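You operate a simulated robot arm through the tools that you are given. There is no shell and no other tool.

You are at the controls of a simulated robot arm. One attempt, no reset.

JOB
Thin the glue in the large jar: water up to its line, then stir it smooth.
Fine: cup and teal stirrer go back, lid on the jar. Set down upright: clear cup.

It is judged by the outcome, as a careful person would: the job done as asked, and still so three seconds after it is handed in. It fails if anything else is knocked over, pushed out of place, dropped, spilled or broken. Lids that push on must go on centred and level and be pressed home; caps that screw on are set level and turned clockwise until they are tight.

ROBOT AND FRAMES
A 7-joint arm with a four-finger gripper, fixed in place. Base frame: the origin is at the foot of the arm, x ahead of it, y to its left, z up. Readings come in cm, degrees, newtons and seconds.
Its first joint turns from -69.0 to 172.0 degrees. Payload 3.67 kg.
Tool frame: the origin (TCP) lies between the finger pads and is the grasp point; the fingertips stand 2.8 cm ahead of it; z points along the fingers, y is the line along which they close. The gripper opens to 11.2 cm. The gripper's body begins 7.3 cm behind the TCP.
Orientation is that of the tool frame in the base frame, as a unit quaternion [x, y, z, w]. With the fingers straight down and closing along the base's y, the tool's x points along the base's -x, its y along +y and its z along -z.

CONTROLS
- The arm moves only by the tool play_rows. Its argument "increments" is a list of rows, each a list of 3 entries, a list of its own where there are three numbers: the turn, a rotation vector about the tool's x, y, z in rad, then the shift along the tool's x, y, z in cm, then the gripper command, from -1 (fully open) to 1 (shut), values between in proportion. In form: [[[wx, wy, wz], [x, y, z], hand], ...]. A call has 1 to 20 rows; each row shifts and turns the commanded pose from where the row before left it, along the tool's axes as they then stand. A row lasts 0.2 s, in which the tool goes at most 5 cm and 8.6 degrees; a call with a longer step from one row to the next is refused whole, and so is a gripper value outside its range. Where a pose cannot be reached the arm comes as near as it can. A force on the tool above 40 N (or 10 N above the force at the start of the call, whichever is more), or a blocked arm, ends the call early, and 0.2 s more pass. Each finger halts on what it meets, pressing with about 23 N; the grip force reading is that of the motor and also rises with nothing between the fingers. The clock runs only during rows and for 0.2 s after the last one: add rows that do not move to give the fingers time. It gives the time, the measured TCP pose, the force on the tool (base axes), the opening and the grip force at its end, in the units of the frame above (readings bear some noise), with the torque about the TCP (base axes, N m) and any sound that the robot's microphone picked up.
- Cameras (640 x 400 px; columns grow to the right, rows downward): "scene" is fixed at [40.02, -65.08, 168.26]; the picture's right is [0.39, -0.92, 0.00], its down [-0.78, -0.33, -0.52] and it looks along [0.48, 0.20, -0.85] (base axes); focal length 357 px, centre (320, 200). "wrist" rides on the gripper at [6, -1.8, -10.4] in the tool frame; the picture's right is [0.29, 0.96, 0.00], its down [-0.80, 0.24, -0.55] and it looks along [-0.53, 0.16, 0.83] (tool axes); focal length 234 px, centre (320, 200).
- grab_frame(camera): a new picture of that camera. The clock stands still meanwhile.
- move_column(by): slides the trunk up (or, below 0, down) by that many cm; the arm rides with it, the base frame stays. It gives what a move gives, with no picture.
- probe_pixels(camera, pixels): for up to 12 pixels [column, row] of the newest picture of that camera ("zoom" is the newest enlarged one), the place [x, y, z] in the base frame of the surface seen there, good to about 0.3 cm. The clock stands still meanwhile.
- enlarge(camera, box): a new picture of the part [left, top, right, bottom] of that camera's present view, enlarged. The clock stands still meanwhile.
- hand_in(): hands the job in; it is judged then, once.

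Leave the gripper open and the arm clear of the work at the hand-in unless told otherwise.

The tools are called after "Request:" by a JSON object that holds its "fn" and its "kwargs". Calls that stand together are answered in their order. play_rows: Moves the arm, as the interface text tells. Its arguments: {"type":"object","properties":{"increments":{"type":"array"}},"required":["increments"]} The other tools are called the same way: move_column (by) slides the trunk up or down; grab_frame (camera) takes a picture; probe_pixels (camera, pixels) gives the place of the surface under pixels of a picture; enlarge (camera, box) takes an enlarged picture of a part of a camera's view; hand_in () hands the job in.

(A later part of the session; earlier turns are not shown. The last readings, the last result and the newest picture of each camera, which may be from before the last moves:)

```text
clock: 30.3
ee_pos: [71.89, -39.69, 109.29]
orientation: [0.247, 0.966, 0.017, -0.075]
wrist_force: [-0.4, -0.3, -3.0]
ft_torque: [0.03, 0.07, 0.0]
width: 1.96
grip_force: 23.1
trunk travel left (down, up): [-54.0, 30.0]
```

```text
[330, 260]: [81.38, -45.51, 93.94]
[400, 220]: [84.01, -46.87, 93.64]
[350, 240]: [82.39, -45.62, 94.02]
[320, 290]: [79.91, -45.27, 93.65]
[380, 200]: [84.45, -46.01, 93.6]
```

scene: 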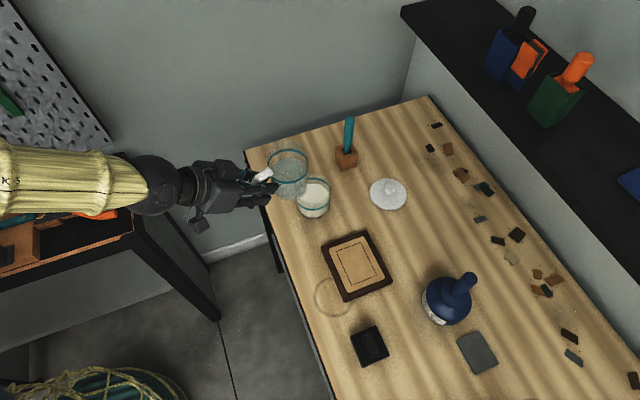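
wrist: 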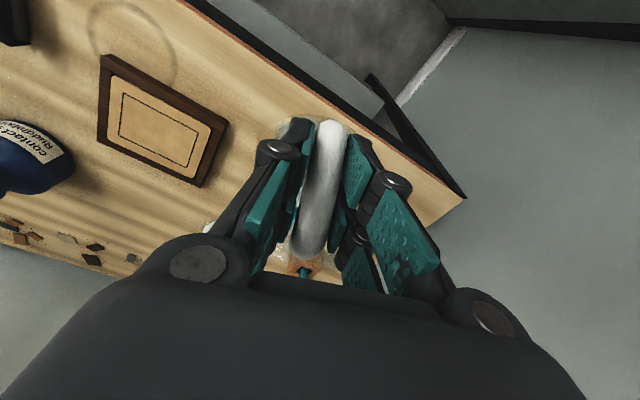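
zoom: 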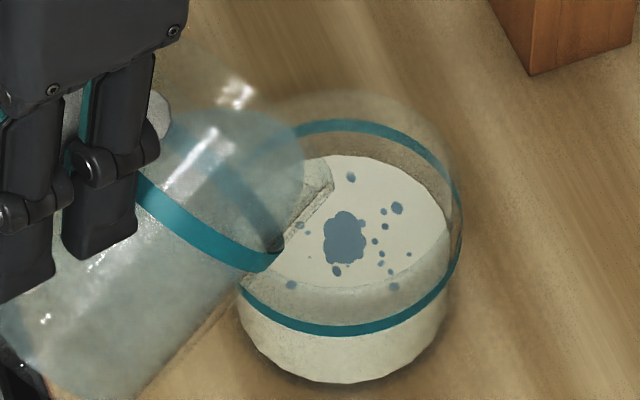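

The flow stops once the water settles, so tilt controls the amount. Level is now about 93.8. I tilt 3° more and hold.

Request:
{"fn": "play_rows", "kwargs": {"increments": [[[0, 0.026, 0], [-0.2, -0.05, -0.1], 1], [[0, 0.026, 0], [-0.2, -0.05, -0.1], 1], [[0, 0, 0], [0, 0, 0], 1], [[0, 0, 0], [0, 0, 0], 1], [[0, 0, 0], [0, 0, 0], 1], [[0, 0, 0], [0, 0, 0], 1], [[0, 0, 0], [0, 0, 0], 1]]}}

Request:
{"fn": "enlarge", "kwargs": {"camera": "scene", "box": [280, 160, 340, 220]}}

Request:
{"fn": "probe_pixels", "kwargs": {"camera": "zoom", "pixels": [[330, 260], [400, 220], [350, 240], [320, 280], [380, 200], [420, 240]]}}

```text
clock: 31.9
ee_pos: [72.2, -39.98, 109.49]
orientation: [0.246, 0.964, 0.023, -0.099]
wrist_force: [0.6, -0.3, -3.3]
ft_torque: [0.02, 0.03, 0.01]
width: 1.97
grip_force: 22.8
trunk travel left (down, up): [-54.0, 30.0]
```

```text
6.67 times, centred on (310, 190) of scene
```

zoom: 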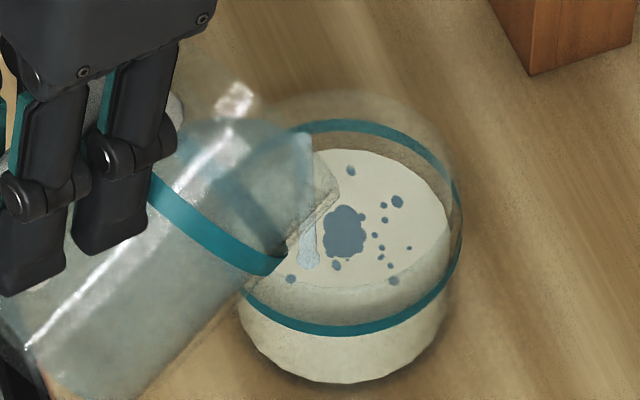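

```text
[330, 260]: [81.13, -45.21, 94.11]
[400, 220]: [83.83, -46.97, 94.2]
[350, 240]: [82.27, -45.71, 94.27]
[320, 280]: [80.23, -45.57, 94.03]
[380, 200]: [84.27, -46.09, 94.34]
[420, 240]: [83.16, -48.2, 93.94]
```

Level about 94.15, with a thin stream still running. I hold a moment, then tilt another 3°.

Request:
{"fn": "play_rows", "kwargs": {"increments": [[[0, 0, 0], [0, 0, 0], 1], [[0, 0, 0], [0, 0, 0], 1], [[0, 0.026, 0], [-0.15, -0.02, -0.12], 1], [[0, 0.026, 0], [-0.15, -0.02, -0.12], 1], [[0, 0, 0], [0, 0, 0], 1], [[0, 0, 0], [0, 0, 0], 1], [[0, 0, 0], [0, 0, 0], 1], [[0, 0, 0], [0, 0, 0], 1], [[0, 0, 0], [0, 0, 0], 1], [[0, 0, 0], [0, 0, 0], 1]]}}

Request:
{"fn": "enlarge", "kwargs": {"camera": "scene", "box": [280, 160, 340, 220]}}

Request:
{"fn": "probe_pixels", "kwargs": {"camera": "zoom", "pixels": [[330, 250], [400, 215], [350, 240], [330, 270], [380, 200], [420, 230]]}}

```text
clock: 34.1
ee_pos: [72.65, -40.33, 109.54]
orientation: [0.244, 0.961, 0.03, -0.125]
wrist_force: [-1.0, 0.0, -2.2]
ft_torque: [0.0, 0.02, 0.02]
width: 1.98
grip_force: 23.1
trunk travel left (down, up): [-54.0, 30.0]
```

```text
6.67 times, centred on (310, 190) of scene
```

zoom: 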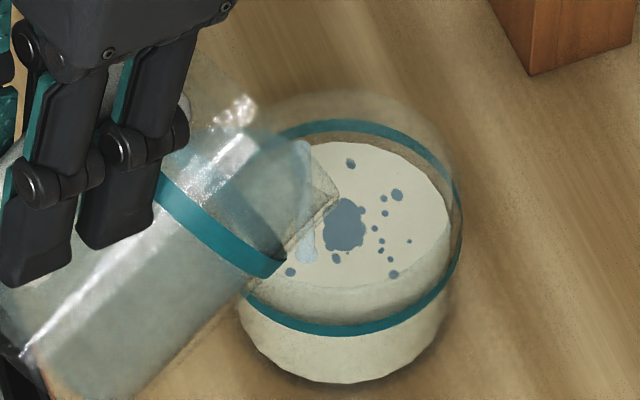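

```text
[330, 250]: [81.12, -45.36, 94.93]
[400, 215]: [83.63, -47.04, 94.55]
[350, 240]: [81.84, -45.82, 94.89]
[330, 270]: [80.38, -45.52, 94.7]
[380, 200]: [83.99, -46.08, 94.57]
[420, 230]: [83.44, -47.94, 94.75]
```

Level about 94.5–94.7 and still flowing. I hold for a short time and re-check.

Request:
{"fn": "play_rows", "kwargs": {"increments": [[[0, 0, 0], [0, 0, 0], 1], [[0, 0, 0], [0, 0, 0], 1], [[0, 0, 0], [0, 0, 0], 1], [[0, 0, 0], [0, 0, 0], 1]]}}

Request:
{"fn": "enlarge", "kwargs": {"camera": "scene", "box": [280, 160, 340, 220]}}

Request:
{"fn": "probe_pixels", "kwargs": {"camera": "zoom", "pixels": [[330, 250], [400, 215], [350, 240], [330, 270], [380, 200], [420, 230], [370, 260], [400, 180]]}}

```text
clock: 35.1
ee_pos: [72.55, -40.31, 109.58]
orientation: [0.244, 0.961, 0.03, -0.125]
wrist_force: [-1.1, -0.1, -1.7]
ft_torque: [-0.03, 0.04, 0.01]
width: 1.97
grip_force: 23.4
trunk travel left (down, up): [-54.0, 30.0]
```

```text
6.67 times, centred on (310, 190) of scene
```

zoom: 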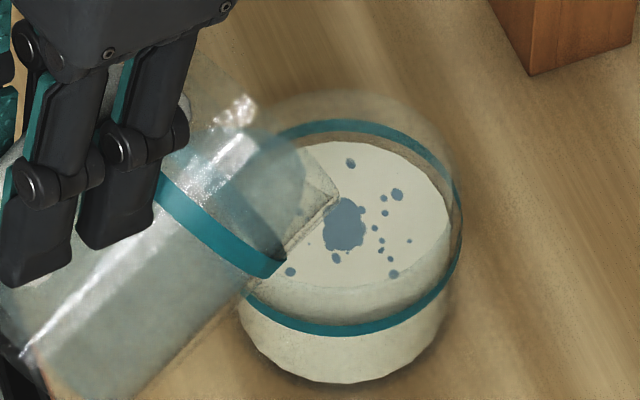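

```text
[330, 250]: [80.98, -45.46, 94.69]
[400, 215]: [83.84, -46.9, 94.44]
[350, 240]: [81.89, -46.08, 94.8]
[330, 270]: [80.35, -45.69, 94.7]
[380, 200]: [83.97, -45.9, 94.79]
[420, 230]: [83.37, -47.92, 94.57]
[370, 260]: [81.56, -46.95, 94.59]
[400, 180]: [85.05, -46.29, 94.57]
```

The flow has stopped at about 94.64. The line's centre is about 95.25, and the last 3° gave about 0.5 cm. I add 2.5° and let it settle.

Request:
{"fn": "play_rows", "kwargs": {"increments": [[[0, 0.022, 0], [-0.12, 0.03, -0.1], 1], [[0, 0.022, 0], [-0.12, 0.03, -0.1], 1], [[0, 0, 0], [0, 0, 0], 1], [[0, 0, 0], [0, 0, 0], 1], [[0, 0, 0], [0, 0, 0], 1], [[0, 0, 0], [0, 0, 0], 1], [[0, 0, 0], [0, 0, 0], 1], [[0, 0, 0], [0, 0, 0], 1], [[0, 0, 0], [0, 0, 0], 1], [[0, 0, 0], [0, 0, 0], 1], [[0, 0, 0], [0, 0, 0], 1]]}}

Request:
{"fn": "enlarge", "kwargs": {"camera": "scene", "box": [280, 160, 340, 220]}}

Request:
{"fn": "probe_pixels", "kwargs": {"camera": "zoom", "pixels": [[330, 250], [400, 215], [350, 240], [330, 270], [380, 200], [420, 230], [370, 260], [400, 180], [360, 160], [430, 200]]}}

```text
clock: 37.5
ee_pos: [72.83, -40.26, 109.64]
orientation: [0.244, 0.958, 0.035, -0.147]
wrist_force: [-0.2, -0.3, -2.8]
ft_torque: [0.01, 0.03, 0.03]
width: 1.95
grip_force: 23.0
trunk travel left (down, up): [-54.0, 30.0]
```

```text
6.67 times, centred on (310, 190) of scene
```

zoom: 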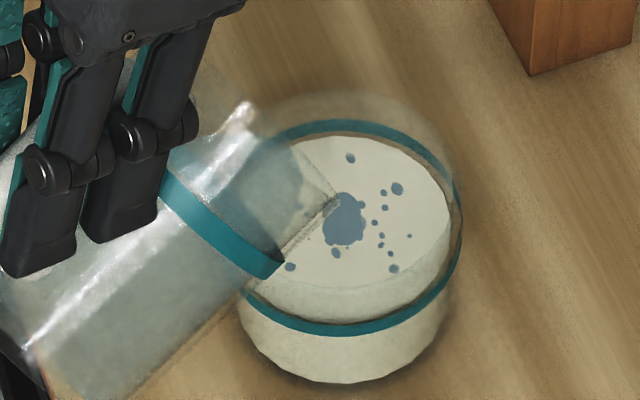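

```text
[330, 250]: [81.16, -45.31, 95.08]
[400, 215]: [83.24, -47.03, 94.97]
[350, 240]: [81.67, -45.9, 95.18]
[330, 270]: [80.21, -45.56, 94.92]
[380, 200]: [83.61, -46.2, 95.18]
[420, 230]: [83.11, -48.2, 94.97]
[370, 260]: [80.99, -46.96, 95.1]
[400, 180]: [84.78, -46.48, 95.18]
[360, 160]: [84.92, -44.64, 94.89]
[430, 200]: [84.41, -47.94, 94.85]
```

The level now averages 95.03, right at the lower edge of the stripe. I probe the stripe itself from this view for a like-for-like comparison.

Request:
{"fn": "probe_pixels", "kwargs": {"camera": "zoom", "pixels": [[330, 126], [360, 125], [390, 132], [420, 148], [440, 165], [280, 320], [310, 328], [340, 331], [380, 326], [410, 313], [435, 293], [452, 200]]}}

Request:
{"fn": "enlarge", "kwargs": {"camera": "scene", "box": [300, 170, 330, 215]}}

```text
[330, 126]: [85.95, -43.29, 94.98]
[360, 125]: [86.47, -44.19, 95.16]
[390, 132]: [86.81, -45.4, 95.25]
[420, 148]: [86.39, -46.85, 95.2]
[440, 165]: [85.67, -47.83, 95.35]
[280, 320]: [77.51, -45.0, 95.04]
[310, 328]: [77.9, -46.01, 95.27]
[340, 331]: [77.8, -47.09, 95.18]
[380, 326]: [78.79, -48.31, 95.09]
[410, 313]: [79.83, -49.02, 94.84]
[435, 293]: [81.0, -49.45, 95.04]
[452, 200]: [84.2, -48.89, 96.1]
```

```text
8.89 times, centred on (315, 192) of scene
```

zoom: 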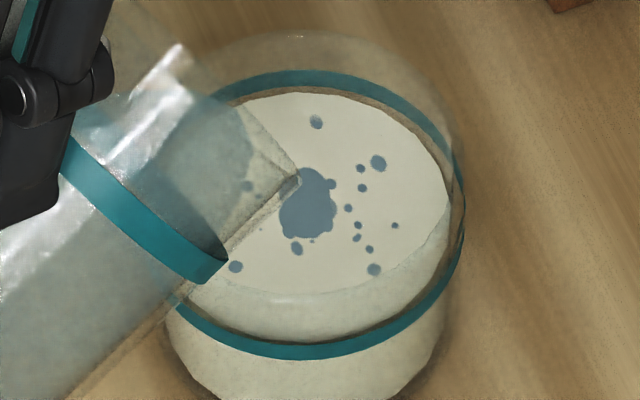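

The stripe's centre reads 95.13 against a level of 95.03, so it is about 1 mm short. I add half a degree to top it up.

Request:
{"fn": "play_rows", "kwargs": {"increments": [[[0, 0.009, 0], [-0.03, 0, -0.03], 1], [[0, 0, 0], [0, 0, 0], 1], [[0, 0, 0], [0, 0, 0], 1], [[0, 0, 0], [0, 0, 0], 1], [[0, 0, 0], [0, 0, 0], 1], [[0, 0, 0], [0, 0, 0], 1], [[0, 0, 0], [0, 0, 0], 1], [[0, 0, 0], [0, 0, 0], 1]]}}

Request:
{"fn": "enlarge", "kwargs": {"camera": "scene", "box": [280, 160, 340, 220]}}

Request:
{"fn": "probe_pixels", "kwargs": {"camera": "zoom", "pixels": [[330, 250], [400, 215], [350, 240], [330, 270], [380, 200], [420, 230], [370, 260], [400, 180], [360, 160], [430, 200]]}}

```text
clock: 39.3
ee_pos: [72.72, -40.29, 109.75]
orientation: [0.244, 0.957, 0.037, -0.151]
wrist_force: [0.3, -0.6, -2.4]
ft_torque: [0.0, 0.05, -0.01]
width: 1.96
grip_force: 22.9
trunk travel left (down, up): [-54.0, 30.0]
```

```text
6.67 times, centred on (310, 190) of scene
```

zoom: 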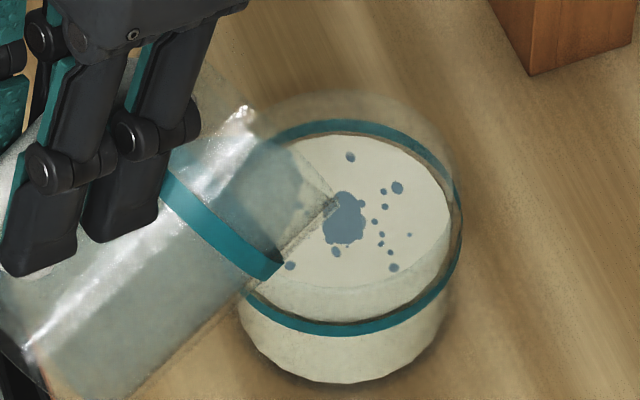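

```text
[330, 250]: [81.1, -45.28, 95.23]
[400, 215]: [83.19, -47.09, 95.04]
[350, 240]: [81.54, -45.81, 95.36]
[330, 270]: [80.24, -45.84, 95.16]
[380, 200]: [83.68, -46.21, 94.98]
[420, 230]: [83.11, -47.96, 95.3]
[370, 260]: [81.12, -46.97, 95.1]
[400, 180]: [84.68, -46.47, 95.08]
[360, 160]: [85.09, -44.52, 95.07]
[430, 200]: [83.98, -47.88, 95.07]
```

Level now averages 95.14 against the line at 95.13, so the water is on the line. I pitch the cup back slowly, raising it 4 cm as it goes so its base clears the jar rim, with the lip staying over the jar for drips.

Request:
{"fn": "play_rows", "kwargs": {"increments": [[[0, -0.03, 0], [0, 0, 0], 1], [[0, -0.05, 0], [0.1, 0, -0.3], 1], [[0, -0.06, 0], [0.18, 0, -0.8], 1], [[0, -0.06, 0], [0.15, 0, -0.9], 1], [[0, -0.06, 0], [0.1, 0, -0.9], 1], [[0, -0.06, 0], [0.03, 0, -0.9], 1], [[0, -0.06, 0], [0, 0, -0.3], 1], [[0, -0.08, 0], [0, 0, 0], 1], [[0, -0.08, 0], [0, 0, 0], 1], [[0, -0.08, 0], [0, 0, 0], 1], [[0, -0.08, 0], [0, 0, 0], 1], [[0, -0.08, 0], [0, 0, 0], 1], [[0, -0.08, 0], [0, 0, 0], 1], [[0, -0.08, 0], [0, 0, 0], 1], [[0, -0.08, 0], [0, 0, 0], 1], [[0, -0.05, 0], [0, 0, 0], 1], [[0, -0.028, 0], [0, 0, 0], 1], [[0, 0, 0], [0, 0, 0], 1]]}}

Request:
{"fn": "grab_frame", "kwargs": {"camera": "scene"}}

Request:
{"fn": "grab_frame", "kwargs": {"camera": "wrist"}}

```text
clock: 43.1
ee_pos: [72.85, -40.3, 113.99]
orientation: [0.227, 0.895, -0.097, 0.371]
wrist_force: [-0.4, 0.8, -1.8]
ft_torque: [0.08, 0.14, -0.02]
width: 1.95
grip_force: 22.6
trunk travel left (down, up): [-54.0, 30.0]
```

```text
taken
```

scene: 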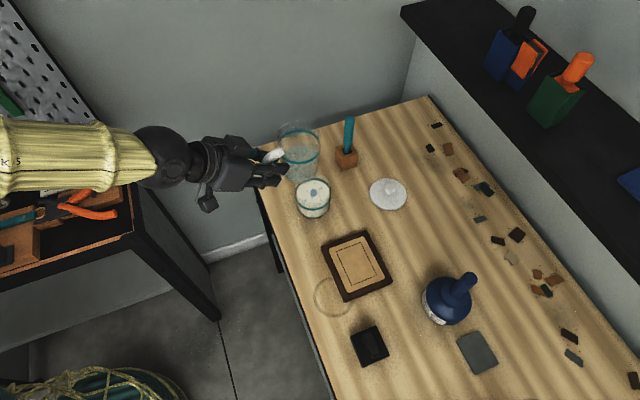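

```text
taken
```

wrist: 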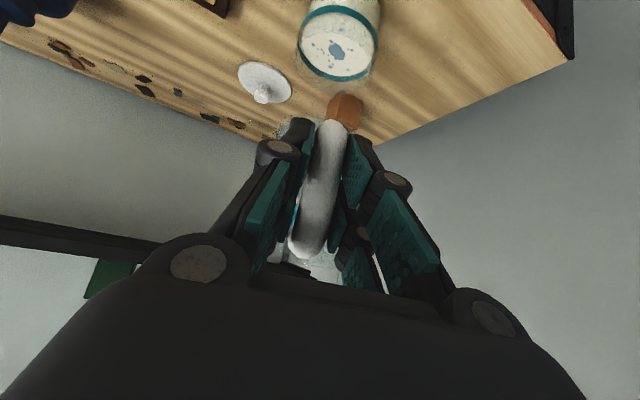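

Cup is upright at z 114 and the jar surface shows water patches on the glue. I carry the cup straight back toward its original spot at this height.

Request:
{"fn": "play_rows", "kwargs": {"increments": [[[0, 0, 0], [-0.337, -0.59, 0.337], 1], [[0, 0, 0], [-0.59, -1.03, 0.59], 1], [[0, 0, 0], [-0.8436, -1.475, 0.8436], 1], [[0, 0, 0], [-0.8436, -1.475, 0.8436], 1], [[0, 0, 0], [-0.8436, -1.475, 0.8436], 1], [[0, 0, 0], [-0.8436, -1.475, 0.8436], 1], [[0, 0, 0], [-0.8436, -1.475, 0.8436], 1], [[0, 0, 0], [-0.8436, -1.475, 0.8436], 1], [[0, 0, 0], [-0.8436, -1.475, 0.8436], 1], [[0, 0, 0], [-0.8436, -1.475, 0.8436], 1], [[0, 0, 0], [-0.8436, -1.475, 0.8436], 1], [[0, 0, 0], [-0.8436, -1.475, 0.8436], 1], [[0, 0, 0], [-0.8436, -1.475, 0.8436], 1], [[0, 0, 0], [-0.8436, -1.475, 0.8436], 1], [[0, 0, 0], [-0.59, -1.03, 0.59], 1], [[0, 0, 0], [-0.337, -0.59, 0.337], 1], [[0.0592, 0, 0.0592], [0, 0, 0], 1], [[0.0592, 0, 0.0592], [0, 0, 0], 1], [[0.0592, 0, 0.0592], [0, 0, 0], 1], [[0, 0, 0], [0, 0, 0], 1]]}}

Request:
{"fn": "grab_frame", "kwargs": {"camera": "scene"}}

Request:
{"fn": "grab_frame", "kwargs": {"camera": "wrist"}}

```text
clock: 47.3
ee_pos: [77.71, -67.05, 113.85]
orientation: [0.339, 0.859, -0.142, 0.356]
wrist_force: [0.2, -0.2, -2.4]
ft_torque: [0.09, 0.1, -0.03]
width: 1.96
grip_force: 23.2
trunk travel left (down, up): [-54.0, 30.0]
```

```text
taken
```

scene: 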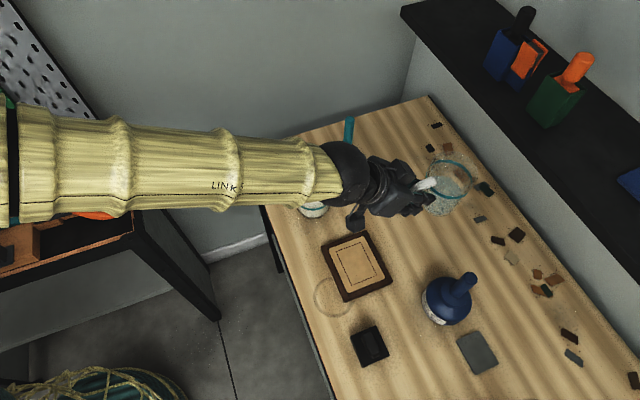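

```text
taken
```

wrist: 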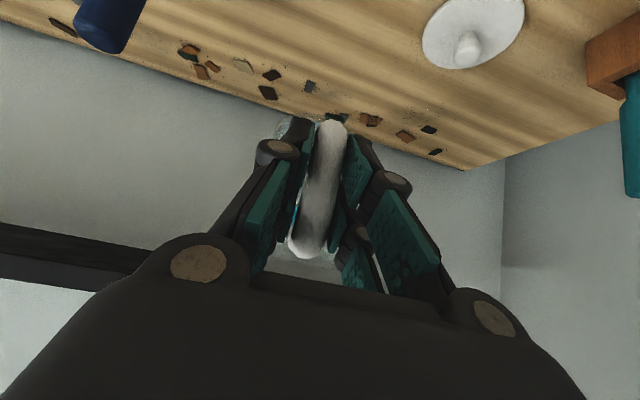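

TCP is directly above the return spot. I lower the trunk by 8.5 cm, back to the earlier configuration, then descend by arm to 2 cm above the bench and check level.

Request:
{"fn": "move_column", "kwargs": {"by": -8.5}}

Request:
{"fn": "play_rows", "kwargs": {"increments": [[[0, 0, 0], [0.45, 0.1, 0.3], 1], [[0, 0, 0], [0.85, 0.1, 0.75], 1], [[0, 0, 0], [0.85, 0, 0.85], 1], [[0, 0, 0], [0.85, 0, 0.85], 1], [[0, 0, 0], [0.85, 0, 0.85], 1], [[0, 0, 0], [0.7, 0, 0.7], 1], [[0, 0, 0], [0.4, 0, 0.4], 1], [[0, 0, 0], [0, 0, 0], 1], [[0, 0, 0], [0, 0, 0], 1]]}}

Request:
{"fn": "enlarge", "kwargs": {"camera": "scene", "box": [320, 180, 480, 280]}}

```text
clock: 48.5
ee_pos: [77.75, -66.92, 105.48]
orientation: [0.337, 0.86, -0.141, 0.357]
wrist_force: [0.2, -0.4, -2.1]
ft_torque: [0.09, 0.1, -0.01]
width: 1.97
grip_force: 22.6
trunk travel left (down, up): [-45.5, 38.5]
```

```text
clock: 50.5
ee_pos: [77.69, -66.73, 98.55]
orientation: [0.337, 0.86, -0.142, 0.356]
wrist_force: [0.1, -0.7, -2.3]
ft_torque: [0.13, 0.1, 0.01]
width: 1.98
grip_force: 23.2
trunk travel left (down, up): [-45.5, 38.5]
```

```text
4.00 times, centred on (400, 230) of scene
```

zoom: 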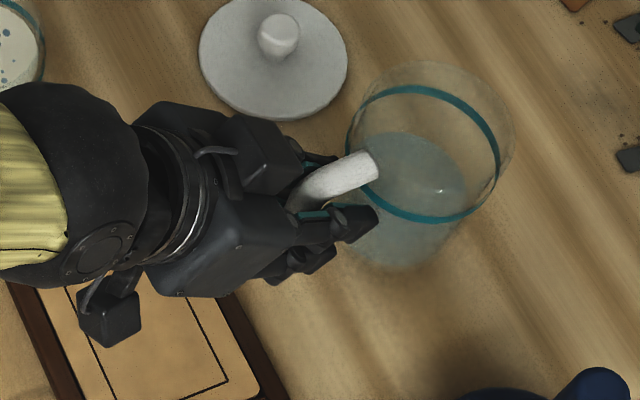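

The cup looks level just above the bench. I verify with stripe probes before setting it down.

Request:
{"fn": "probe_pixels", "kwargs": {"camera": "zoom", "pixels": [[410, 90], [440, 93], [475, 113], [497, 155], [430, 219], [400, 210], [460, 213], [480, 203], [380, 97]]}}

```text
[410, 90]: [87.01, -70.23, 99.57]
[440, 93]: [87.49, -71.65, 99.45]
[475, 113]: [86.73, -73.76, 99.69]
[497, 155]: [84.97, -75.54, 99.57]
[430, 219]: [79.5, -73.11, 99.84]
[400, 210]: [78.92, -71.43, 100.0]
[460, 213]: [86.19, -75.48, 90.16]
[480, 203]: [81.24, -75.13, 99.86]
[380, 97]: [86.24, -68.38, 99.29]
```

There is a droop of about 2° (far side slightly low). I correct it by tilting the tool 1.7° outward, then descend slowly to just touching.

Request:
{"fn": "play_rows", "kwargs": {"increments": [[[0, -0.03, 0], [0, 0, 0], 1], [[0, 0, 0], [0.25, 0, 0.25], 1], [[0, 0, 0], [0.25, 0, 0.25], 1], [[0, 0, 0], [0.25, 0, 0.25], 1], [[0, 0, 0], [0.25, 0, 0.25], 1], [[0, 0, 0], [0.25, 0, 0.25], 1], [[0, 0, 0], [0.2, 0, 0.2], 1], [[0, 0, 0], [0, 0, 0], 1]]}}

Request:
{"fn": "enlarge", "kwargs": {"camera": "scene", "box": [320, 180, 480, 280]}}

Request:
{"fn": "probe_pixels", "kwargs": {"camera": "zoom", "pixels": [[410, 104], [440, 108], [475, 130], [491, 165], [430, 239], [400, 230], [480, 217], [380, 110]]}}

```text
clock: 52.4
ee_pos: [77.79, -66.71, 96.58]
orientation: [0.335, 0.855, -0.147, 0.369]
wrist_force: [0.7, 0.1, -1.0]
ft_torque: [0.05, 0.1, -0.03]
width: 1.95
grip_force: 23.4
trunk travel left (down, up): [-45.5, 38.5]
```

```text
4.00 times, centred on (400, 230) of scene
```

zoom: 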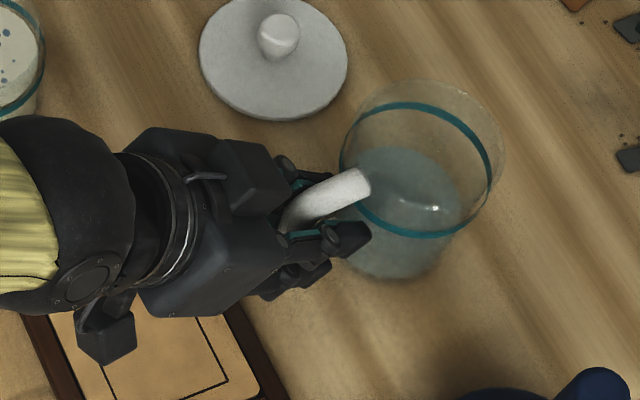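

```text
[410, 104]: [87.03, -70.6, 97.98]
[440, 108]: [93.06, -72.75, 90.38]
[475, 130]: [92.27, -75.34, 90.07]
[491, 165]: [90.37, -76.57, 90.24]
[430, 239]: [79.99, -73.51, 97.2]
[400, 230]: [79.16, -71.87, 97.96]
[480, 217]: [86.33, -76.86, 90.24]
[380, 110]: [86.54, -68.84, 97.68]
```

The force reading dropped to about -1 N, so the bench now carries the cup. I open the fingers gradually.

Request:
{"fn": "play_rows", "kwargs": {"increments": [[[0, 0, 0], [0.04, 0, 0.04], 1], [[0, 0, 0], [0, 0, 0], 0.7], [[0, 0, 0], [0, 0, 0], 0.6], [[0, 0, 0], [0, 0, 0], 0.4], [[0, 0, 0], [0, 0, 0], 0.2], [[0, 0, 0], [0, 0, 0], 0.2]]}}

Request:
{"fn": "enlarge", "kwargs": {"camera": "scene", "box": [320, 180, 480, 280]}}

Request:
{"fn": "enlarge", "kwargs": {"camera": "wrist", "box": [230, 60, 430, 260]}}

```text
clock: 53.8
ee_pos: [77.77, -66.7, 96.56]
orientation: [0.335, 0.854, -0.147, 0.369]
wrist_force: [0.8, 0.6, 0.4]
ft_torque: [0.02, 0.02, -0.01]
width: 4.49
grip_force: 0.0
trunk travel left (down, up): [-45.5, 38.5]
```

```text
4.00 times, centred on (400, 230) of scene
```

zoom: 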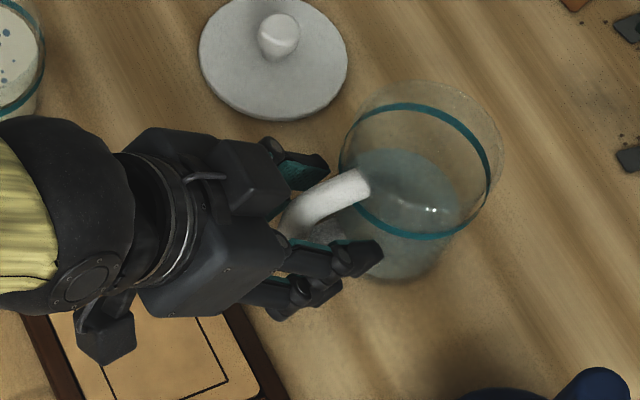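

```text
2.00 times, centred on (330, 160) of wrist
```

zoom: 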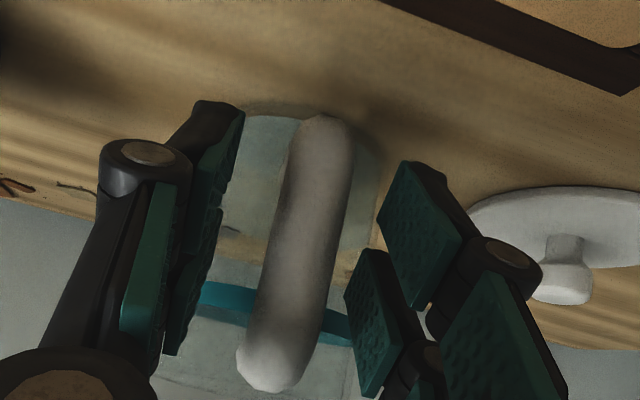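

The cup stands level at its original spot with the handle free. I back off along the tool axis, open fully, and rise.

Request:
{"fn": "play_rows", "kwargs": {"increments": [[[0, 0, 0], [0, 0, -1.0], 0.2], [[0, 0, 0], [0, 0, -2.0], 0.2], [[0, 0, 0], [0, 0, -2.5], 0.2], [[0, 0, 0], [0, 0, -2.5], 0], [[0, 0, 0], [0, 0, -2.5], 0], [[0, 0.03, 0], [-1.5, 0, -1.5], 0], [[0, 0, 0], [-2, 0, -2], 0], [[0, 0, 0], [-2, 0, -2], 0], [[0, 0, 0], [0, 0, 0], 0]]}}

Request:
{"fn": "enlarge", "kwargs": {"camera": "scene", "box": [320, 180, 480, 280]}}

Request:
{"fn": "grab_frame", "kwargs": {"camera": "wrist"}}

```text
clock: 55.8
ee_pos: [72.08, -61.34, 111.57]
orientation: [0.337, 0.86, -0.142, 0.356]
wrist_force: [0.7, 1.3, -0.6]
ft_torque: [-0.02, -0.02, 0.0]
width: 5.6
grip_force: 0.1
trunk travel left (down, up): [-45.5, 38.5]
```

```text
4.00 times, centred on (400, 230) of scene
```

zoom: 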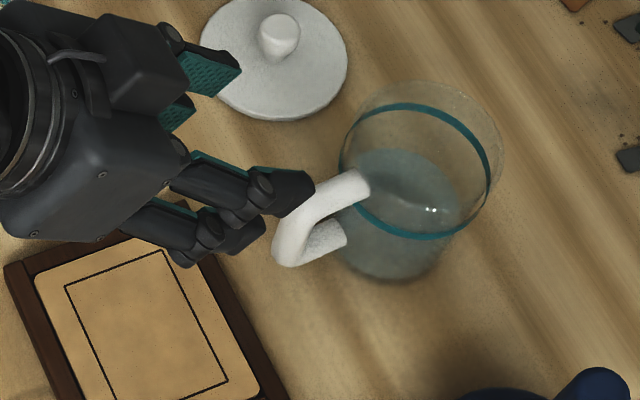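

```text
taken
```

wrist: 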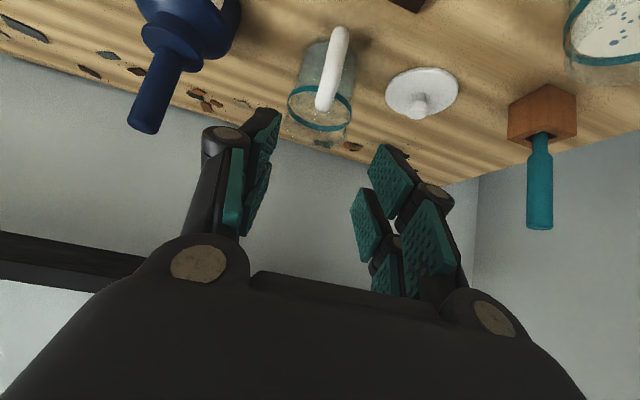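

The cup is standing properly. Now I yaw to bearing -26.6° and slide left to face the stirrer.

Request:
{"fn": "play_rows", "kwargs": {"increments": [[[-0.0671, 0, -0.0671], [0, 0, 0], -0.2], [[-0.0671, 0, -0.0671], [0, 0, 0], -0.2], [[-0.0671, 0, -0.0671], [0, 0, 0], -0.2], [[0, 0, 0], [-0.5, 2.0, 0], -0.2], [[0, 0, 0], [-0.5, 3.0, 0], -0.2], [[0, 0, 0], [-0.5, 3.0, 0], -0.2], [[0, 0, 0], [-0.5, 3.0, 0], -0.2], [[0, 0, 0], [-0.5, 3.0, 0], -0.2], [[0, 0, 0], [0, 3.0, 0], -0.2], [[0, 0, 0], [0, 3.0, 0], -0.2], [[0, 0, 0], [0, 2.6, 0], -0.2], [[0, 0, 0], [0, 0, 0], -0.2]]}}

Request:
{"fn": "grab_frame", "kwargs": {"camera": "wrist"}}

Request:
{"fn": "enlarge", "kwargs": {"camera": "wrist", "box": [240, 60, 440, 240]}}

```text
clock: 58.4
ee_pos: [83.94, -41.87, 113.21]
orientation: [0.213, 0.899, -0.091, 0.372]
wrist_force: [0.1, 0.0, -0.9]
ft_torque: [0.01, -0.03, 0.02]
width: 6.74
grip_force: 0.1
trunk travel left (down, up): [-45.5, 38.5]
```

```text
taken
```

wrist: 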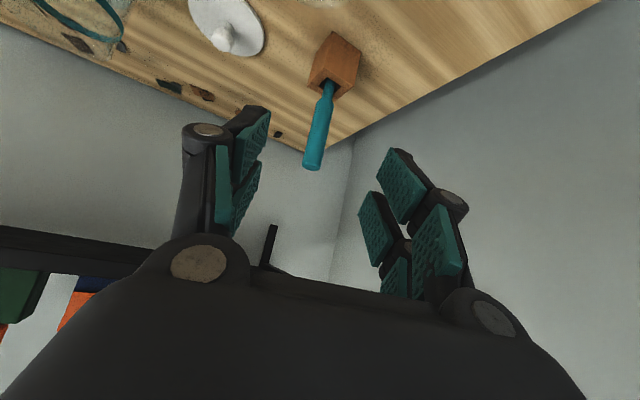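

```text
2.22 times, centred on (340, 150) of wrist
```

zoom: 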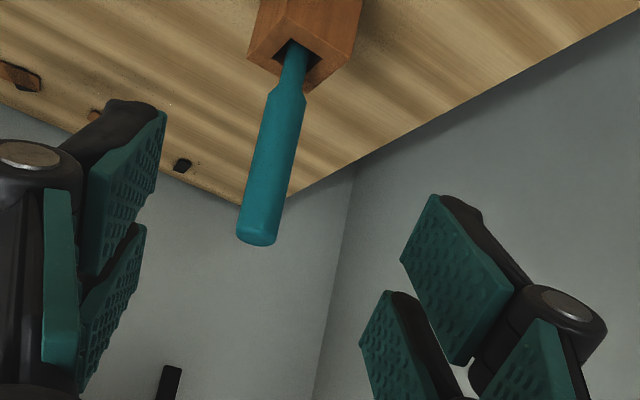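

The stirrer has a thick teal handle and a narrow shaft going into the block. I probe it and the block in this enlarged view.

Request:
{"fn": "probe_pixels", "kwargs": {"camera": "zoom", "pixels": [[293, 65], [288, 85], [280, 110], [273, 140], [266, 170], [260, 205], [257, 235], [255, 45], [270, 40], [335, 60], [300, 20], [310, 75]]}}

Request:
{"fn": "enlarge", "kwargs": {"camera": "scene", "box": [320, 105, 380, 175]}}

```text
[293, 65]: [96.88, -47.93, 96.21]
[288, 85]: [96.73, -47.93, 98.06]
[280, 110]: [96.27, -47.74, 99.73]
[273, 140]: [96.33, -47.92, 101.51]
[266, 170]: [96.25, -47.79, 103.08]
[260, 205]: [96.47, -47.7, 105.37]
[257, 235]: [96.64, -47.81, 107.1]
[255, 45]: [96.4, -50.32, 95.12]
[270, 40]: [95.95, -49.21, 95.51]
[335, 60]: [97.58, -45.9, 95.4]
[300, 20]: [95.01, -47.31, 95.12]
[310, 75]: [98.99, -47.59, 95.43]
```

```text
5.71 times, centred on (350, 140) of scene
```

zoom: 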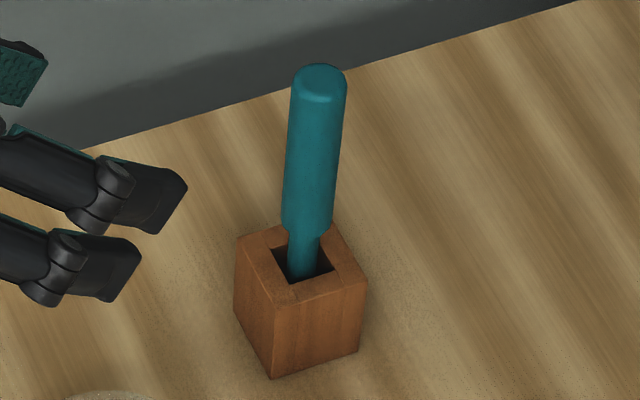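

The stirrer's axis is at about (97.4, -48.1) and vertical, the handle is 2.2 cm thick from z 98 to 108, and the block top is at z 95.3. I'll move to a pre-grasp 8 cm back along the tool axis from a grip point at z 104.

Request:
{"fn": "play_rows", "kwargs": {"increments": [[[0, 0, 0], [-1.32, 0.15, 3.0], -0.2], [[0, 0, 0], [-1.32, 0.15, 3.0], -0.2], [[0, 0, 0], [-1.33, 0.15, 2.99], -0.2], [[0, 0, 0], [0, 0, 0], -0.2], [[0, 0, 0], [0, 0, 0], -0.2]]}}

Request:
{"fn": "grab_frame", "kwargs": {"camera": "wrist"}}

Request:
{"fn": "enlarge", "kwargs": {"camera": "scene", "box": [270, 90, 390, 210]}}

```text
clock: 59.5
ee_pos: [92.37, -45.78, 109.51]
orientation: [0.213, 0.899, -0.09, 0.372]
wrist_force: [-0.2, 0.5, 0.1]
ft_torque: [0.03, 0.01, -0.03]
width: 6.73
grip_force: 0.1
trunk travel left (down, up): [-45.5, 38.5]
```

```text
taken
```

wrist: 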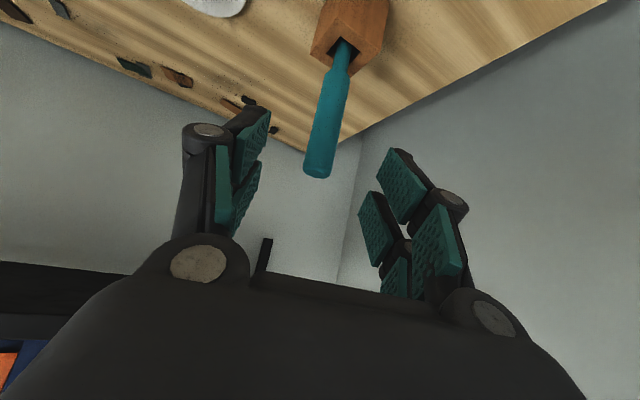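

```text
3.33 times, centred on (330, 150) of scene
```

zoom: 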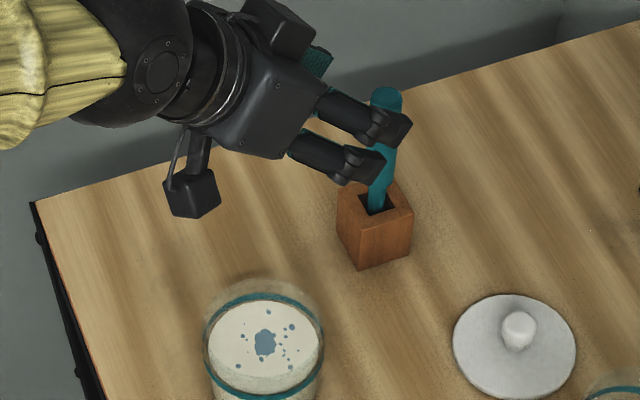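

I probe the handle again from this closer view for the final alignment.

Request:
{"fn": "probe_pixels", "kwargs": {"camera": "wrist", "pixels": [[343, 55], [336, 85], [330, 110], [325, 135], [320, 155], [318, 172], [345, 95], [322, 100]]}}

```text
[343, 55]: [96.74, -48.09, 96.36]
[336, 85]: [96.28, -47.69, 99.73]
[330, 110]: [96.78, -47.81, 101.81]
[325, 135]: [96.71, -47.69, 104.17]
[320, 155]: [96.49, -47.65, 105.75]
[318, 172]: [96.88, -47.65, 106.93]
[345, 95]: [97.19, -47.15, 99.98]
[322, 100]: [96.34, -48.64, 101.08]
```

Alignment is within 0.2 cm. I advance 7.8 cm along the tool axis and close gently on the handle.

Request:
{"fn": "play_rows", "kwargs": {"increments": [[[0, 0, 0], [0, 0.08, 2.3], -0.2], [[0, 0, 0], [0, 0.08, 2.3], -0.2], [[0, 0, 0], [0, 0, 1.8], -0.2], [[0, 0, 0], [0, 0, 1.4], -0.2], [[0, 0, 0], [0, 0, 0], -0.1], [[0, 0, 0], [0, 0, 0], 0.2], [[0, 0, 0], [0, 0, 0], 0.4], [[0, 0, 0], [0, 0, 0], 0.4]]}}

Request:
{"fn": "enlarge", "kwargs": {"camera": "wrist", "box": [220, 40, 440, 260]}}

```text
clock: 61.4
ee_pos: [97.2, -48.14, 104.14]
orientation: [0.212, 0.899, -0.09, 0.373]
wrist_force: [-0.7, -0.5, -0.3]
ft_torque: [0.0, 0.03, -0.02]
width: 3.33
grip_force: 0.0
trunk travel left (down, up): [-45.5, 38.5]
```

```text
1.82 times, centred on (330, 150) of wrist
```

zoom: 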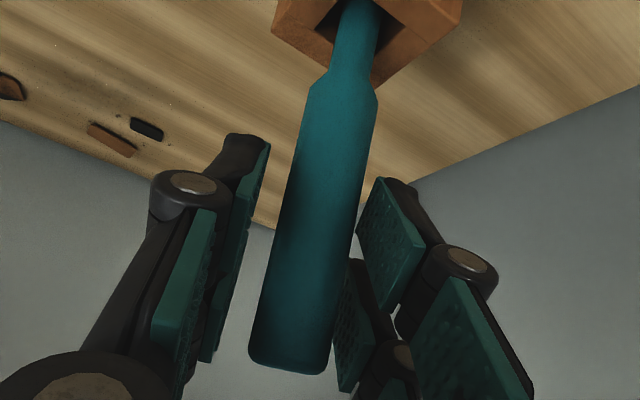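

The handle is between the pads, perhaps slightly right of centre. I probe both handle edges and the pad faces to check.

Request:
{"fn": "probe_pixels", "kwargs": {"camera": "zoom", "pixels": [[310, 200], [275, 250], [305, 250], [340, 250], [355, 200], [300, 310], [262, 310], [325, 310], [365, 235], [350, 300], [240, 240], [230, 290]]}}

```text
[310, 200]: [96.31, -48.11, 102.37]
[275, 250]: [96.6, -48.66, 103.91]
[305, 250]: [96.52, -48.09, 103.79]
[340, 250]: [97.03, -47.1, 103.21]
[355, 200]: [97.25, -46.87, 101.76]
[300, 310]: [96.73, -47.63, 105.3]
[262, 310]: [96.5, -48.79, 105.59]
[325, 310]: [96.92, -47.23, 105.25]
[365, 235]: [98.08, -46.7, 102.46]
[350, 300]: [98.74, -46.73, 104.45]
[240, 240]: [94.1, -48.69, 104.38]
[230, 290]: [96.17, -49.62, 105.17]
```

Handle is centred within 0.1 cm. I close the grip.

Request:
{"fn": "play_rows", "kwargs": {"increments": [[[0, 0, 0], [0, 0, 0], 0.55], [[0, 0, 0], [0, 0, 0], 0.7], [[0, 0, 0], [0, 0, 0], 1], [[0, 0, 0], [0, 0, 0], 1], [[0, 0, 0], [0, 0, 0], 1]]}}

Request:
{"fn": "enlarge", "kwargs": {"camera": "scene", "box": [300, 90, 400, 180]}}

```text
clock: 62.5
ee_pos: [97.31, -48.03, 104.12]
orientation: [0.213, 0.899, -0.09, 0.372]
wrist_force: [0.2, -0.9, -0.8]
ft_torque: [0.01, -0.01, 0.02]
width: 2.37
grip_force: 23.2
trunk travel left (down, up): [-45.5, 38.5]
```

```text
4.44 times, centred on (350, 135) of scene
```

zoom: 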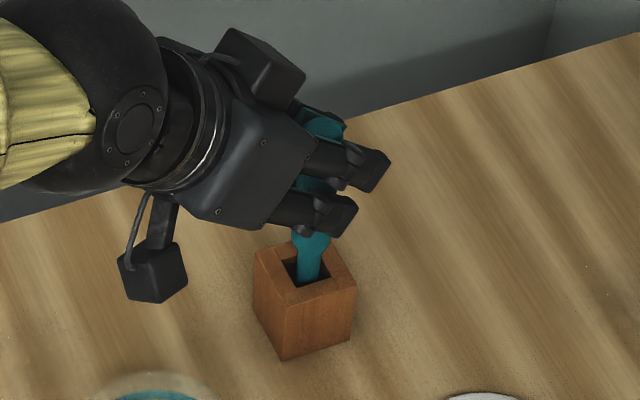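

Grip holds at 2.37 cm, 23 N. The return pose is TCP (97.31, -48.03, 104.12). I lift 1.5 cm with the arm to check that it slides freely, then raise the trunk straight up.

Request:
{"fn": "play_rows", "kwargs": {"increments": [[[0, 0, 0], [-0.35, 0, -0.35], 1], [[0, 0, 0], [-0.35, 0, -0.35], 1], [[0, 0, 0], [-0.35, 0, -0.35], 1], [[0, 0, 0], [0, 0, 0], 1]]}}

Request:
{"fn": "enlarge", "kwargs": {"camera": "scene", "box": [300, 90, 400, 180]}}

```text
clock: 63.5
ee_pos: [97.22, -48.05, 105.61]
orientation: [0.212, 0.899, -0.09, 0.372]
wrist_force: [0.4, 0.2, -0.3]
ft_torque: [0.01, 0.0, -0.04]
width: 2.35
grip_force: 23.0
trunk travel left (down, up): [-45.5, 38.5]
```

```text
4.44 times, centred on (350, 135) of scene
```

zoom: 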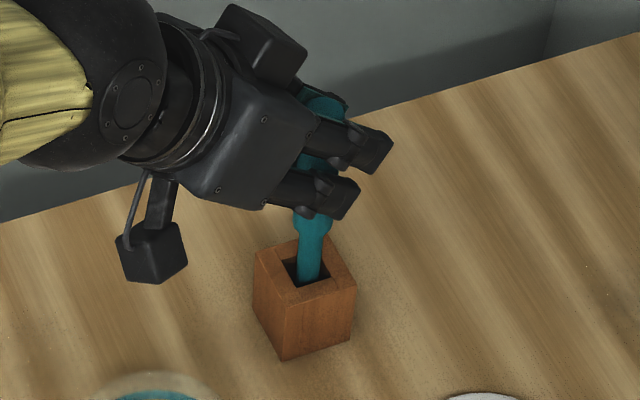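

It slides freely and the block stays put. I raise the trunk 10 cm to draw the stirrer clear.

Request:
{"fn": "move_column", "kwargs": {"by": 10}}

Request:
{"fn": "enlarge", "kwargs": {"camera": "scene", "box": [270, 70, 410, 180]}}

Request:
{"fn": "grab_frame", "kwargs": {"camera": "wrist"}}

```text
clock: 64.9
ee_pos: [97.2, -48.02, 115.57]
orientation: [0.212, 0.899, -0.09, 0.371]
wrist_force: [-0.6, 0.2, -0.8]
ft_torque: [0.01, -0.04, -0.02]
width: 2.32
grip_force: 23.0
trunk travel left (down, up): [-55.5, 28.5]
```

```text
3.64 times, centred on (340, 125) of scene
```

zoom: 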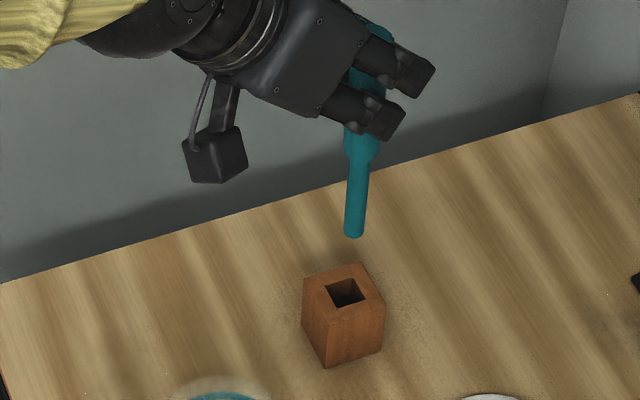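

```text
taken
```

wrist: 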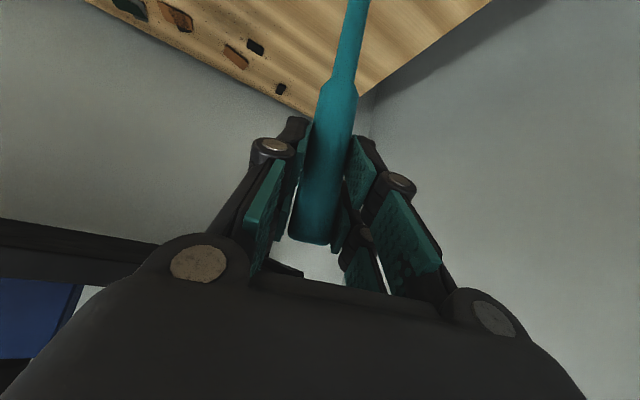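

The stirrer is out and hangs vertical; the block is undisturbed. I probe the stirrer's tip and shaft, and the block's hole edges for the later return.

Request:
{"fn": "enlarge", "kwargs": {"camera": "scene", "box": [270, 70, 410, 180]}}

Request:
{"fn": "probe_pixels", "kwargs": {"camera": "zoom", "pixels": [[353, 233], [355, 205], [359, 175], [362, 145], [327, 285], [350, 278], [365, 297], [340, 306], [301, 280], [360, 265], [384, 308], [330, 318]]}}

```text
3.64 times, centred on (340, 125) of scene
```

zoom: 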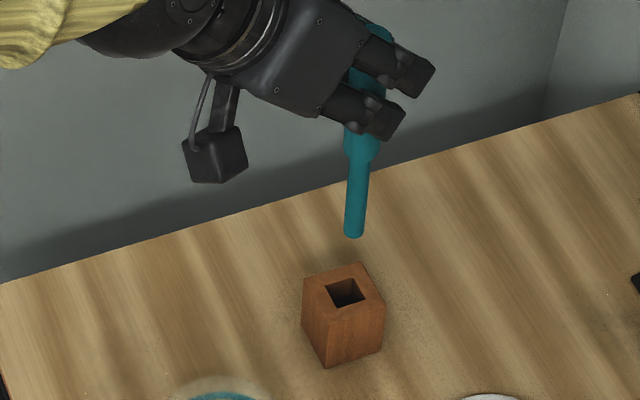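

```text
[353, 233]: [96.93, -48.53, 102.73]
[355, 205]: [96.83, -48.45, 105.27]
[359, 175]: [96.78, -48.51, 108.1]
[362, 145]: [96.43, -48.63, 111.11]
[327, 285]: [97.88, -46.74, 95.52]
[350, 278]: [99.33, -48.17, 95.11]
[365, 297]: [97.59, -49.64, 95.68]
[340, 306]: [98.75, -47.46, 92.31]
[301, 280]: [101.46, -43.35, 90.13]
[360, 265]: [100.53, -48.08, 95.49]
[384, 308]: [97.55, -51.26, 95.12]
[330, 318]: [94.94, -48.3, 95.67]
```

Tip is 13.1 cm below the TCP, so the tip was at z 91 in the block. The hole is about 2 cm square, centred near (97.65, -48.2). Now I carry the stirrer over the jar, tip 4 cm above the rim.

Request:
{"fn": "play_rows", "kwargs": {"increments": [[[0, 0, 0], [0.8, -0.35, -0.8], 1], [[0, 0, 0], [1.6, -0.69, -1.6], 1], [[0, 0, 0], [1.87, -0.8, -1.87], 1], [[0, 0, 0], [1.87, -0.8, -1.87], 1], [[0, 0, 0], [1.87, -0.8, -1.87], 1], [[0, 0, 0], [1.6, -0.69, -1.6], 1], [[0, 0, 0], [0.8, -0.35, -0.8], 1], [[0, 0, 0], [0, 0, 0], 1]]}}

Request:
{"fn": "enlarge", "kwargs": {"camera": "scene", "box": [240, 110, 390, 230]}}

Request:
{"fn": "grab_frame", "kwargs": {"camera": "wrist"}}

```text
clock: 66.7
ee_pos: [82.2, -45.4, 115.5]
orientation: [0.211, 0.899, -0.089, 0.373]
wrist_force: [-0.5, -0.7, -0.3]
ft_torque: [-0.01, 0.03, -0.03]
width: 2.33
grip_force: 22.7
trunk travel left (down, up): [-55.5, 28.5]
```

```text
3.33 times, centred on (315, 170) of scene
```

zoom: 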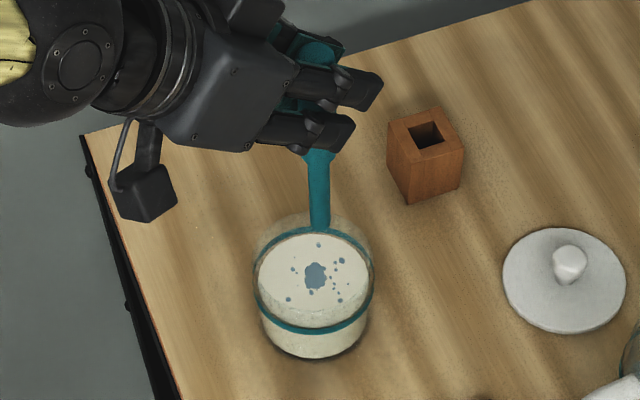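

```text
taken
```

wrist: 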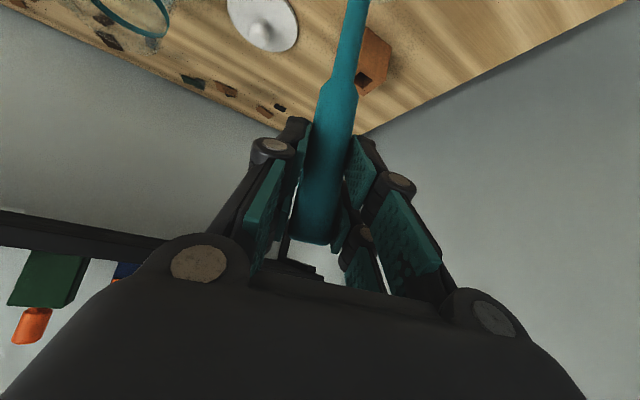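

Stirrer is centred over the jar. I lower the trunk 10 cm to dip it in.

Request:
{"fn": "move_column", "kwargs": {"by": -10}}

Request:
{"fn": "enlarge", "kwargs": {"camera": "scene", "box": [260, 140, 370, 230]}}

```text
clock: 68.0
ee_pos: [82.17, -45.37, 105.49]
orientation: [0.211, 0.899, -0.09, 0.373]
wrist_force: [-1.6, 0.3, -0.9]
ft_torque: [0.0, -0.01, -0.03]
width: 2.33
grip_force: 23.0
trunk travel left (down, up): [-45.5, 38.5]
```

```text
4.44 times, centred on (315, 185) of scene
```

zoom: 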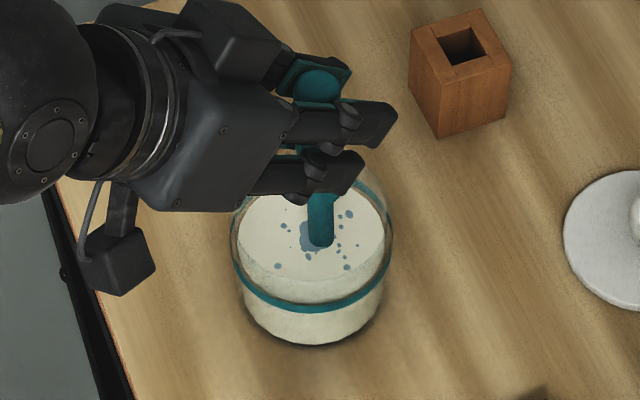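

The stirrer stands in the glue near the centre. I go 0.4 cm deeper and stir two turns at 1.8 cm radius.

Request:
{"fn": "play_rows", "kwargs": {"increments": [[[0, 0, 0], [0.283, 0, 0.283], 1], [[0, 0, 0], [-0.6365, 0, 0.6365], 1], [[0, 0, 0], [-0.6365, 0, 0.6365], 1], [[0, 0, 0], [0.3726, 1.273, -0.3726], 1], [[0, 0, 0], [0.9, 0.527, -0.9], 1], [[0, 0, 0], [0.9, -0.527, -0.9], 1], [[0, 0, 0], [0.3726, -1.273, -0.3726], 1], [[0, 0, 0], [-0.3726, -1.273, 0.3726], 1], [[0, 0, 0], [-0.9, -0.527, 0.9], 1], [[0, 0, 0], [-0.9, 0.527, 0.9], 1], [[0, 0, 0], [-0.3726, 1.273, 0.3726], 1], [[0, 0, 0], [0.3726, 1.273, -0.3726], 1], [[0, 0, 0], [0.9, 0.527, -0.9], 1], [[0, 0, 0], [0.9, -0.527, -0.9], 1], [[0, 0, 0], [0.3726, -1.273, -0.3726], 1], [[0, 0, 0], [-0.3726, -1.273, 0.3726], 1], [[0, 0, 0], [-0.9, -0.527, 0.9], 1], [[0, 0, 0], [-0.9, 0.527, 0.9], 1], [[0, 0, 0], [-0.3726, 1.273, 0.3726], 1]]}}

Request:
{"fn": "enlarge", "kwargs": {"camera": "scene", "box": [260, 140, 370, 230]}}

```text
clock: 72.0
ee_pos: [83.8, -46.23, 105.01]
orientation: [0.212, 0.899, -0.09, 0.372]
wrist_force: [0.8, 0.5, 0.0]
ft_torque: [0.0, 0.02, -0.01]
width: 2.32
grip_force: 23.3
trunk travel left (down, up): [-45.5, 38.5]
```

```text
4.44 times, centred on (315, 185) of scene
```

zoom: 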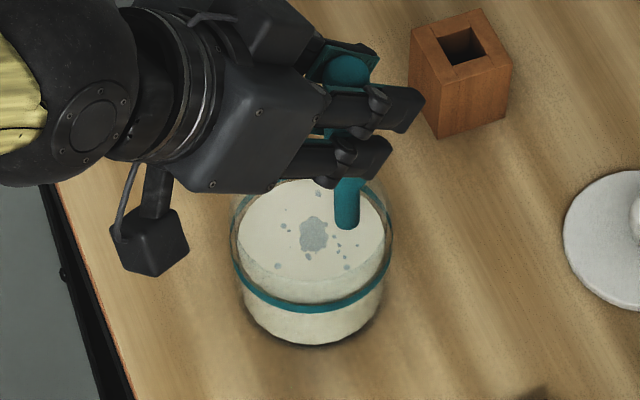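

The water patches have faded noticeably. I continue with 2.5 more turns.

Request:
{"fn": "play_rows", "kwargs": {"increments": [[[0, 0, 0], [0.3726, 1.273, -0.3726], 1], [[0, 0, 0], [0.9, 0.527, -0.9], 1], [[0, 0, 0], [0.9, -0.527, -0.9], 1], [[0, 0, 0], [0.3726, -1.273, -0.3726], 1], [[0, 0, 0], [-0.3726, -1.273, 0.3726], 1], [[0, 0, 0], [-0.9, -0.527, 0.9], 1], [[0, 0, 0], [-0.9, 0.527, 0.9], 1], [[0, 0, 0], [-0.3726, 1.273, 0.3726], 1], [[0, 0, 0], [0.3726, 1.273, -0.3726], 1], [[0, 0, 0], [0.9, 0.527, -0.9], 1], [[0, 0, 0], [0.9, -0.527, -0.9], 1], [[0, 0, 0], [0.3726, -1.273, -0.3726], 1], [[0, 0, 0], [-0.3726, -1.273, 0.3726], 1], [[0, 0, 0], [-0.9, -0.527, 0.9], 1], [[0, 0, 0], [-0.9, 0.527, 0.9], 1], [[0, 0, 0], [-0.3726, 1.273, 0.3726], 1]]}}

Request:
{"fn": "enlarge", "kwargs": {"camera": "scene", "box": [260, 140, 370, 230]}}

```text
clock: 75.4
ee_pos: [83.7, -46.32, 105.1]
orientation: [0.213, 0.899, -0.091, 0.372]
wrist_force: [0.4, -1.2, 0.1]
ft_torque: [0.0, -0.01, -0.02]
width: 2.31
grip_force: 22.9
trunk travel left (down, up): [-45.5, 38.5]
```

```text
4.44 times, centred on (315, 185) of scene
```

zoom: 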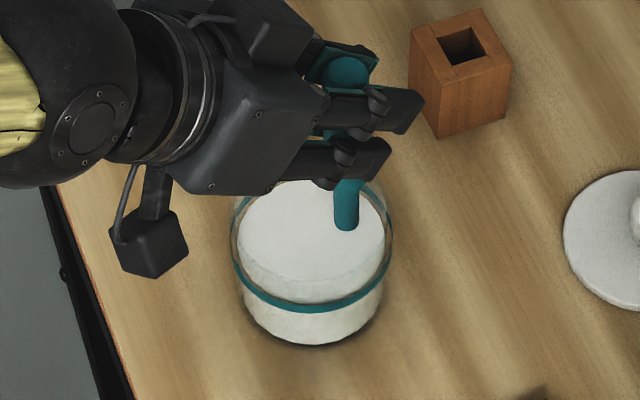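

The surface is now uniform and smooth. I give one more turn for good measure, then bring the stirrer back to the centre.

Request:
{"fn": "play_rows", "kwargs": {"increments": [[[0, 0, 0], [0.3726, 1.273, -0.3726], 1], [[0, 0, 0], [0.9, 0.527, -0.9], 1], [[0, 0, 0], [0.9, -0.527, -0.9], 1], [[0, 0, 0], [0.3726, -1.273, -0.3726], 1], [[0, 0, 0], [-0.3726, -1.273, 0.3726], 1], [[0, 0, 0], [-0.9, -0.527, 0.9], 1], [[0, 0, 0], [-0.9, 0.527, 0.9], 1], [[0, 0, 0], [-0.3726, 1.273, 0.3726], 1], [[0, 0, 0], [0.6365, 0, -0.6365], 1], [[0, 0, 0], [0.6365, 0, -0.6365], 1], [[0, 0, 0], [0, 0, 0], 1], [[0, 0, 0], [0, 0, 0], 1]]}}

Request:
{"fn": "enlarge", "kwargs": {"camera": "scene", "box": [260, 140, 370, 230]}}

Request:
{"fn": "grab_frame", "kwargs": {"camera": "wrist"}}

```text
clock: 78.0
ee_pos: [82.14, -45.49, 105.19]
orientation: [0.212, 0.899, -0.09, 0.372]
wrist_force: [0.5, -0.1, 0.0]
ft_torque: [-0.03, 0.0, 0.03]
width: 2.31
grip_force: 22.9
trunk travel left (down, up): [-45.5, 38.5]
```

```text
4.44 times, centred on (315, 185) of scene
```

zoom: 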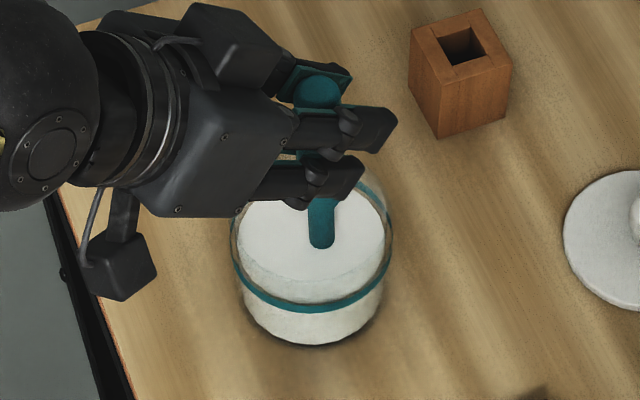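

```text
taken
```

wrist: 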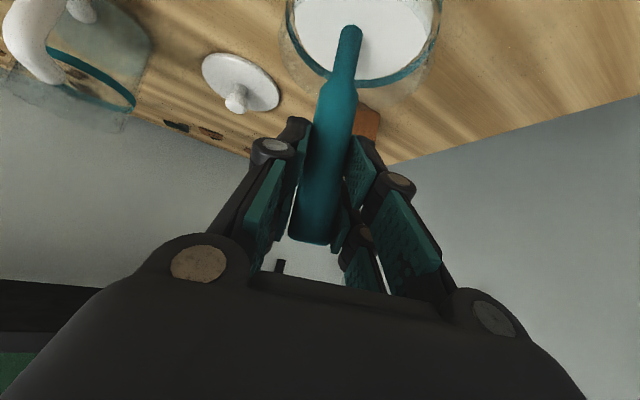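

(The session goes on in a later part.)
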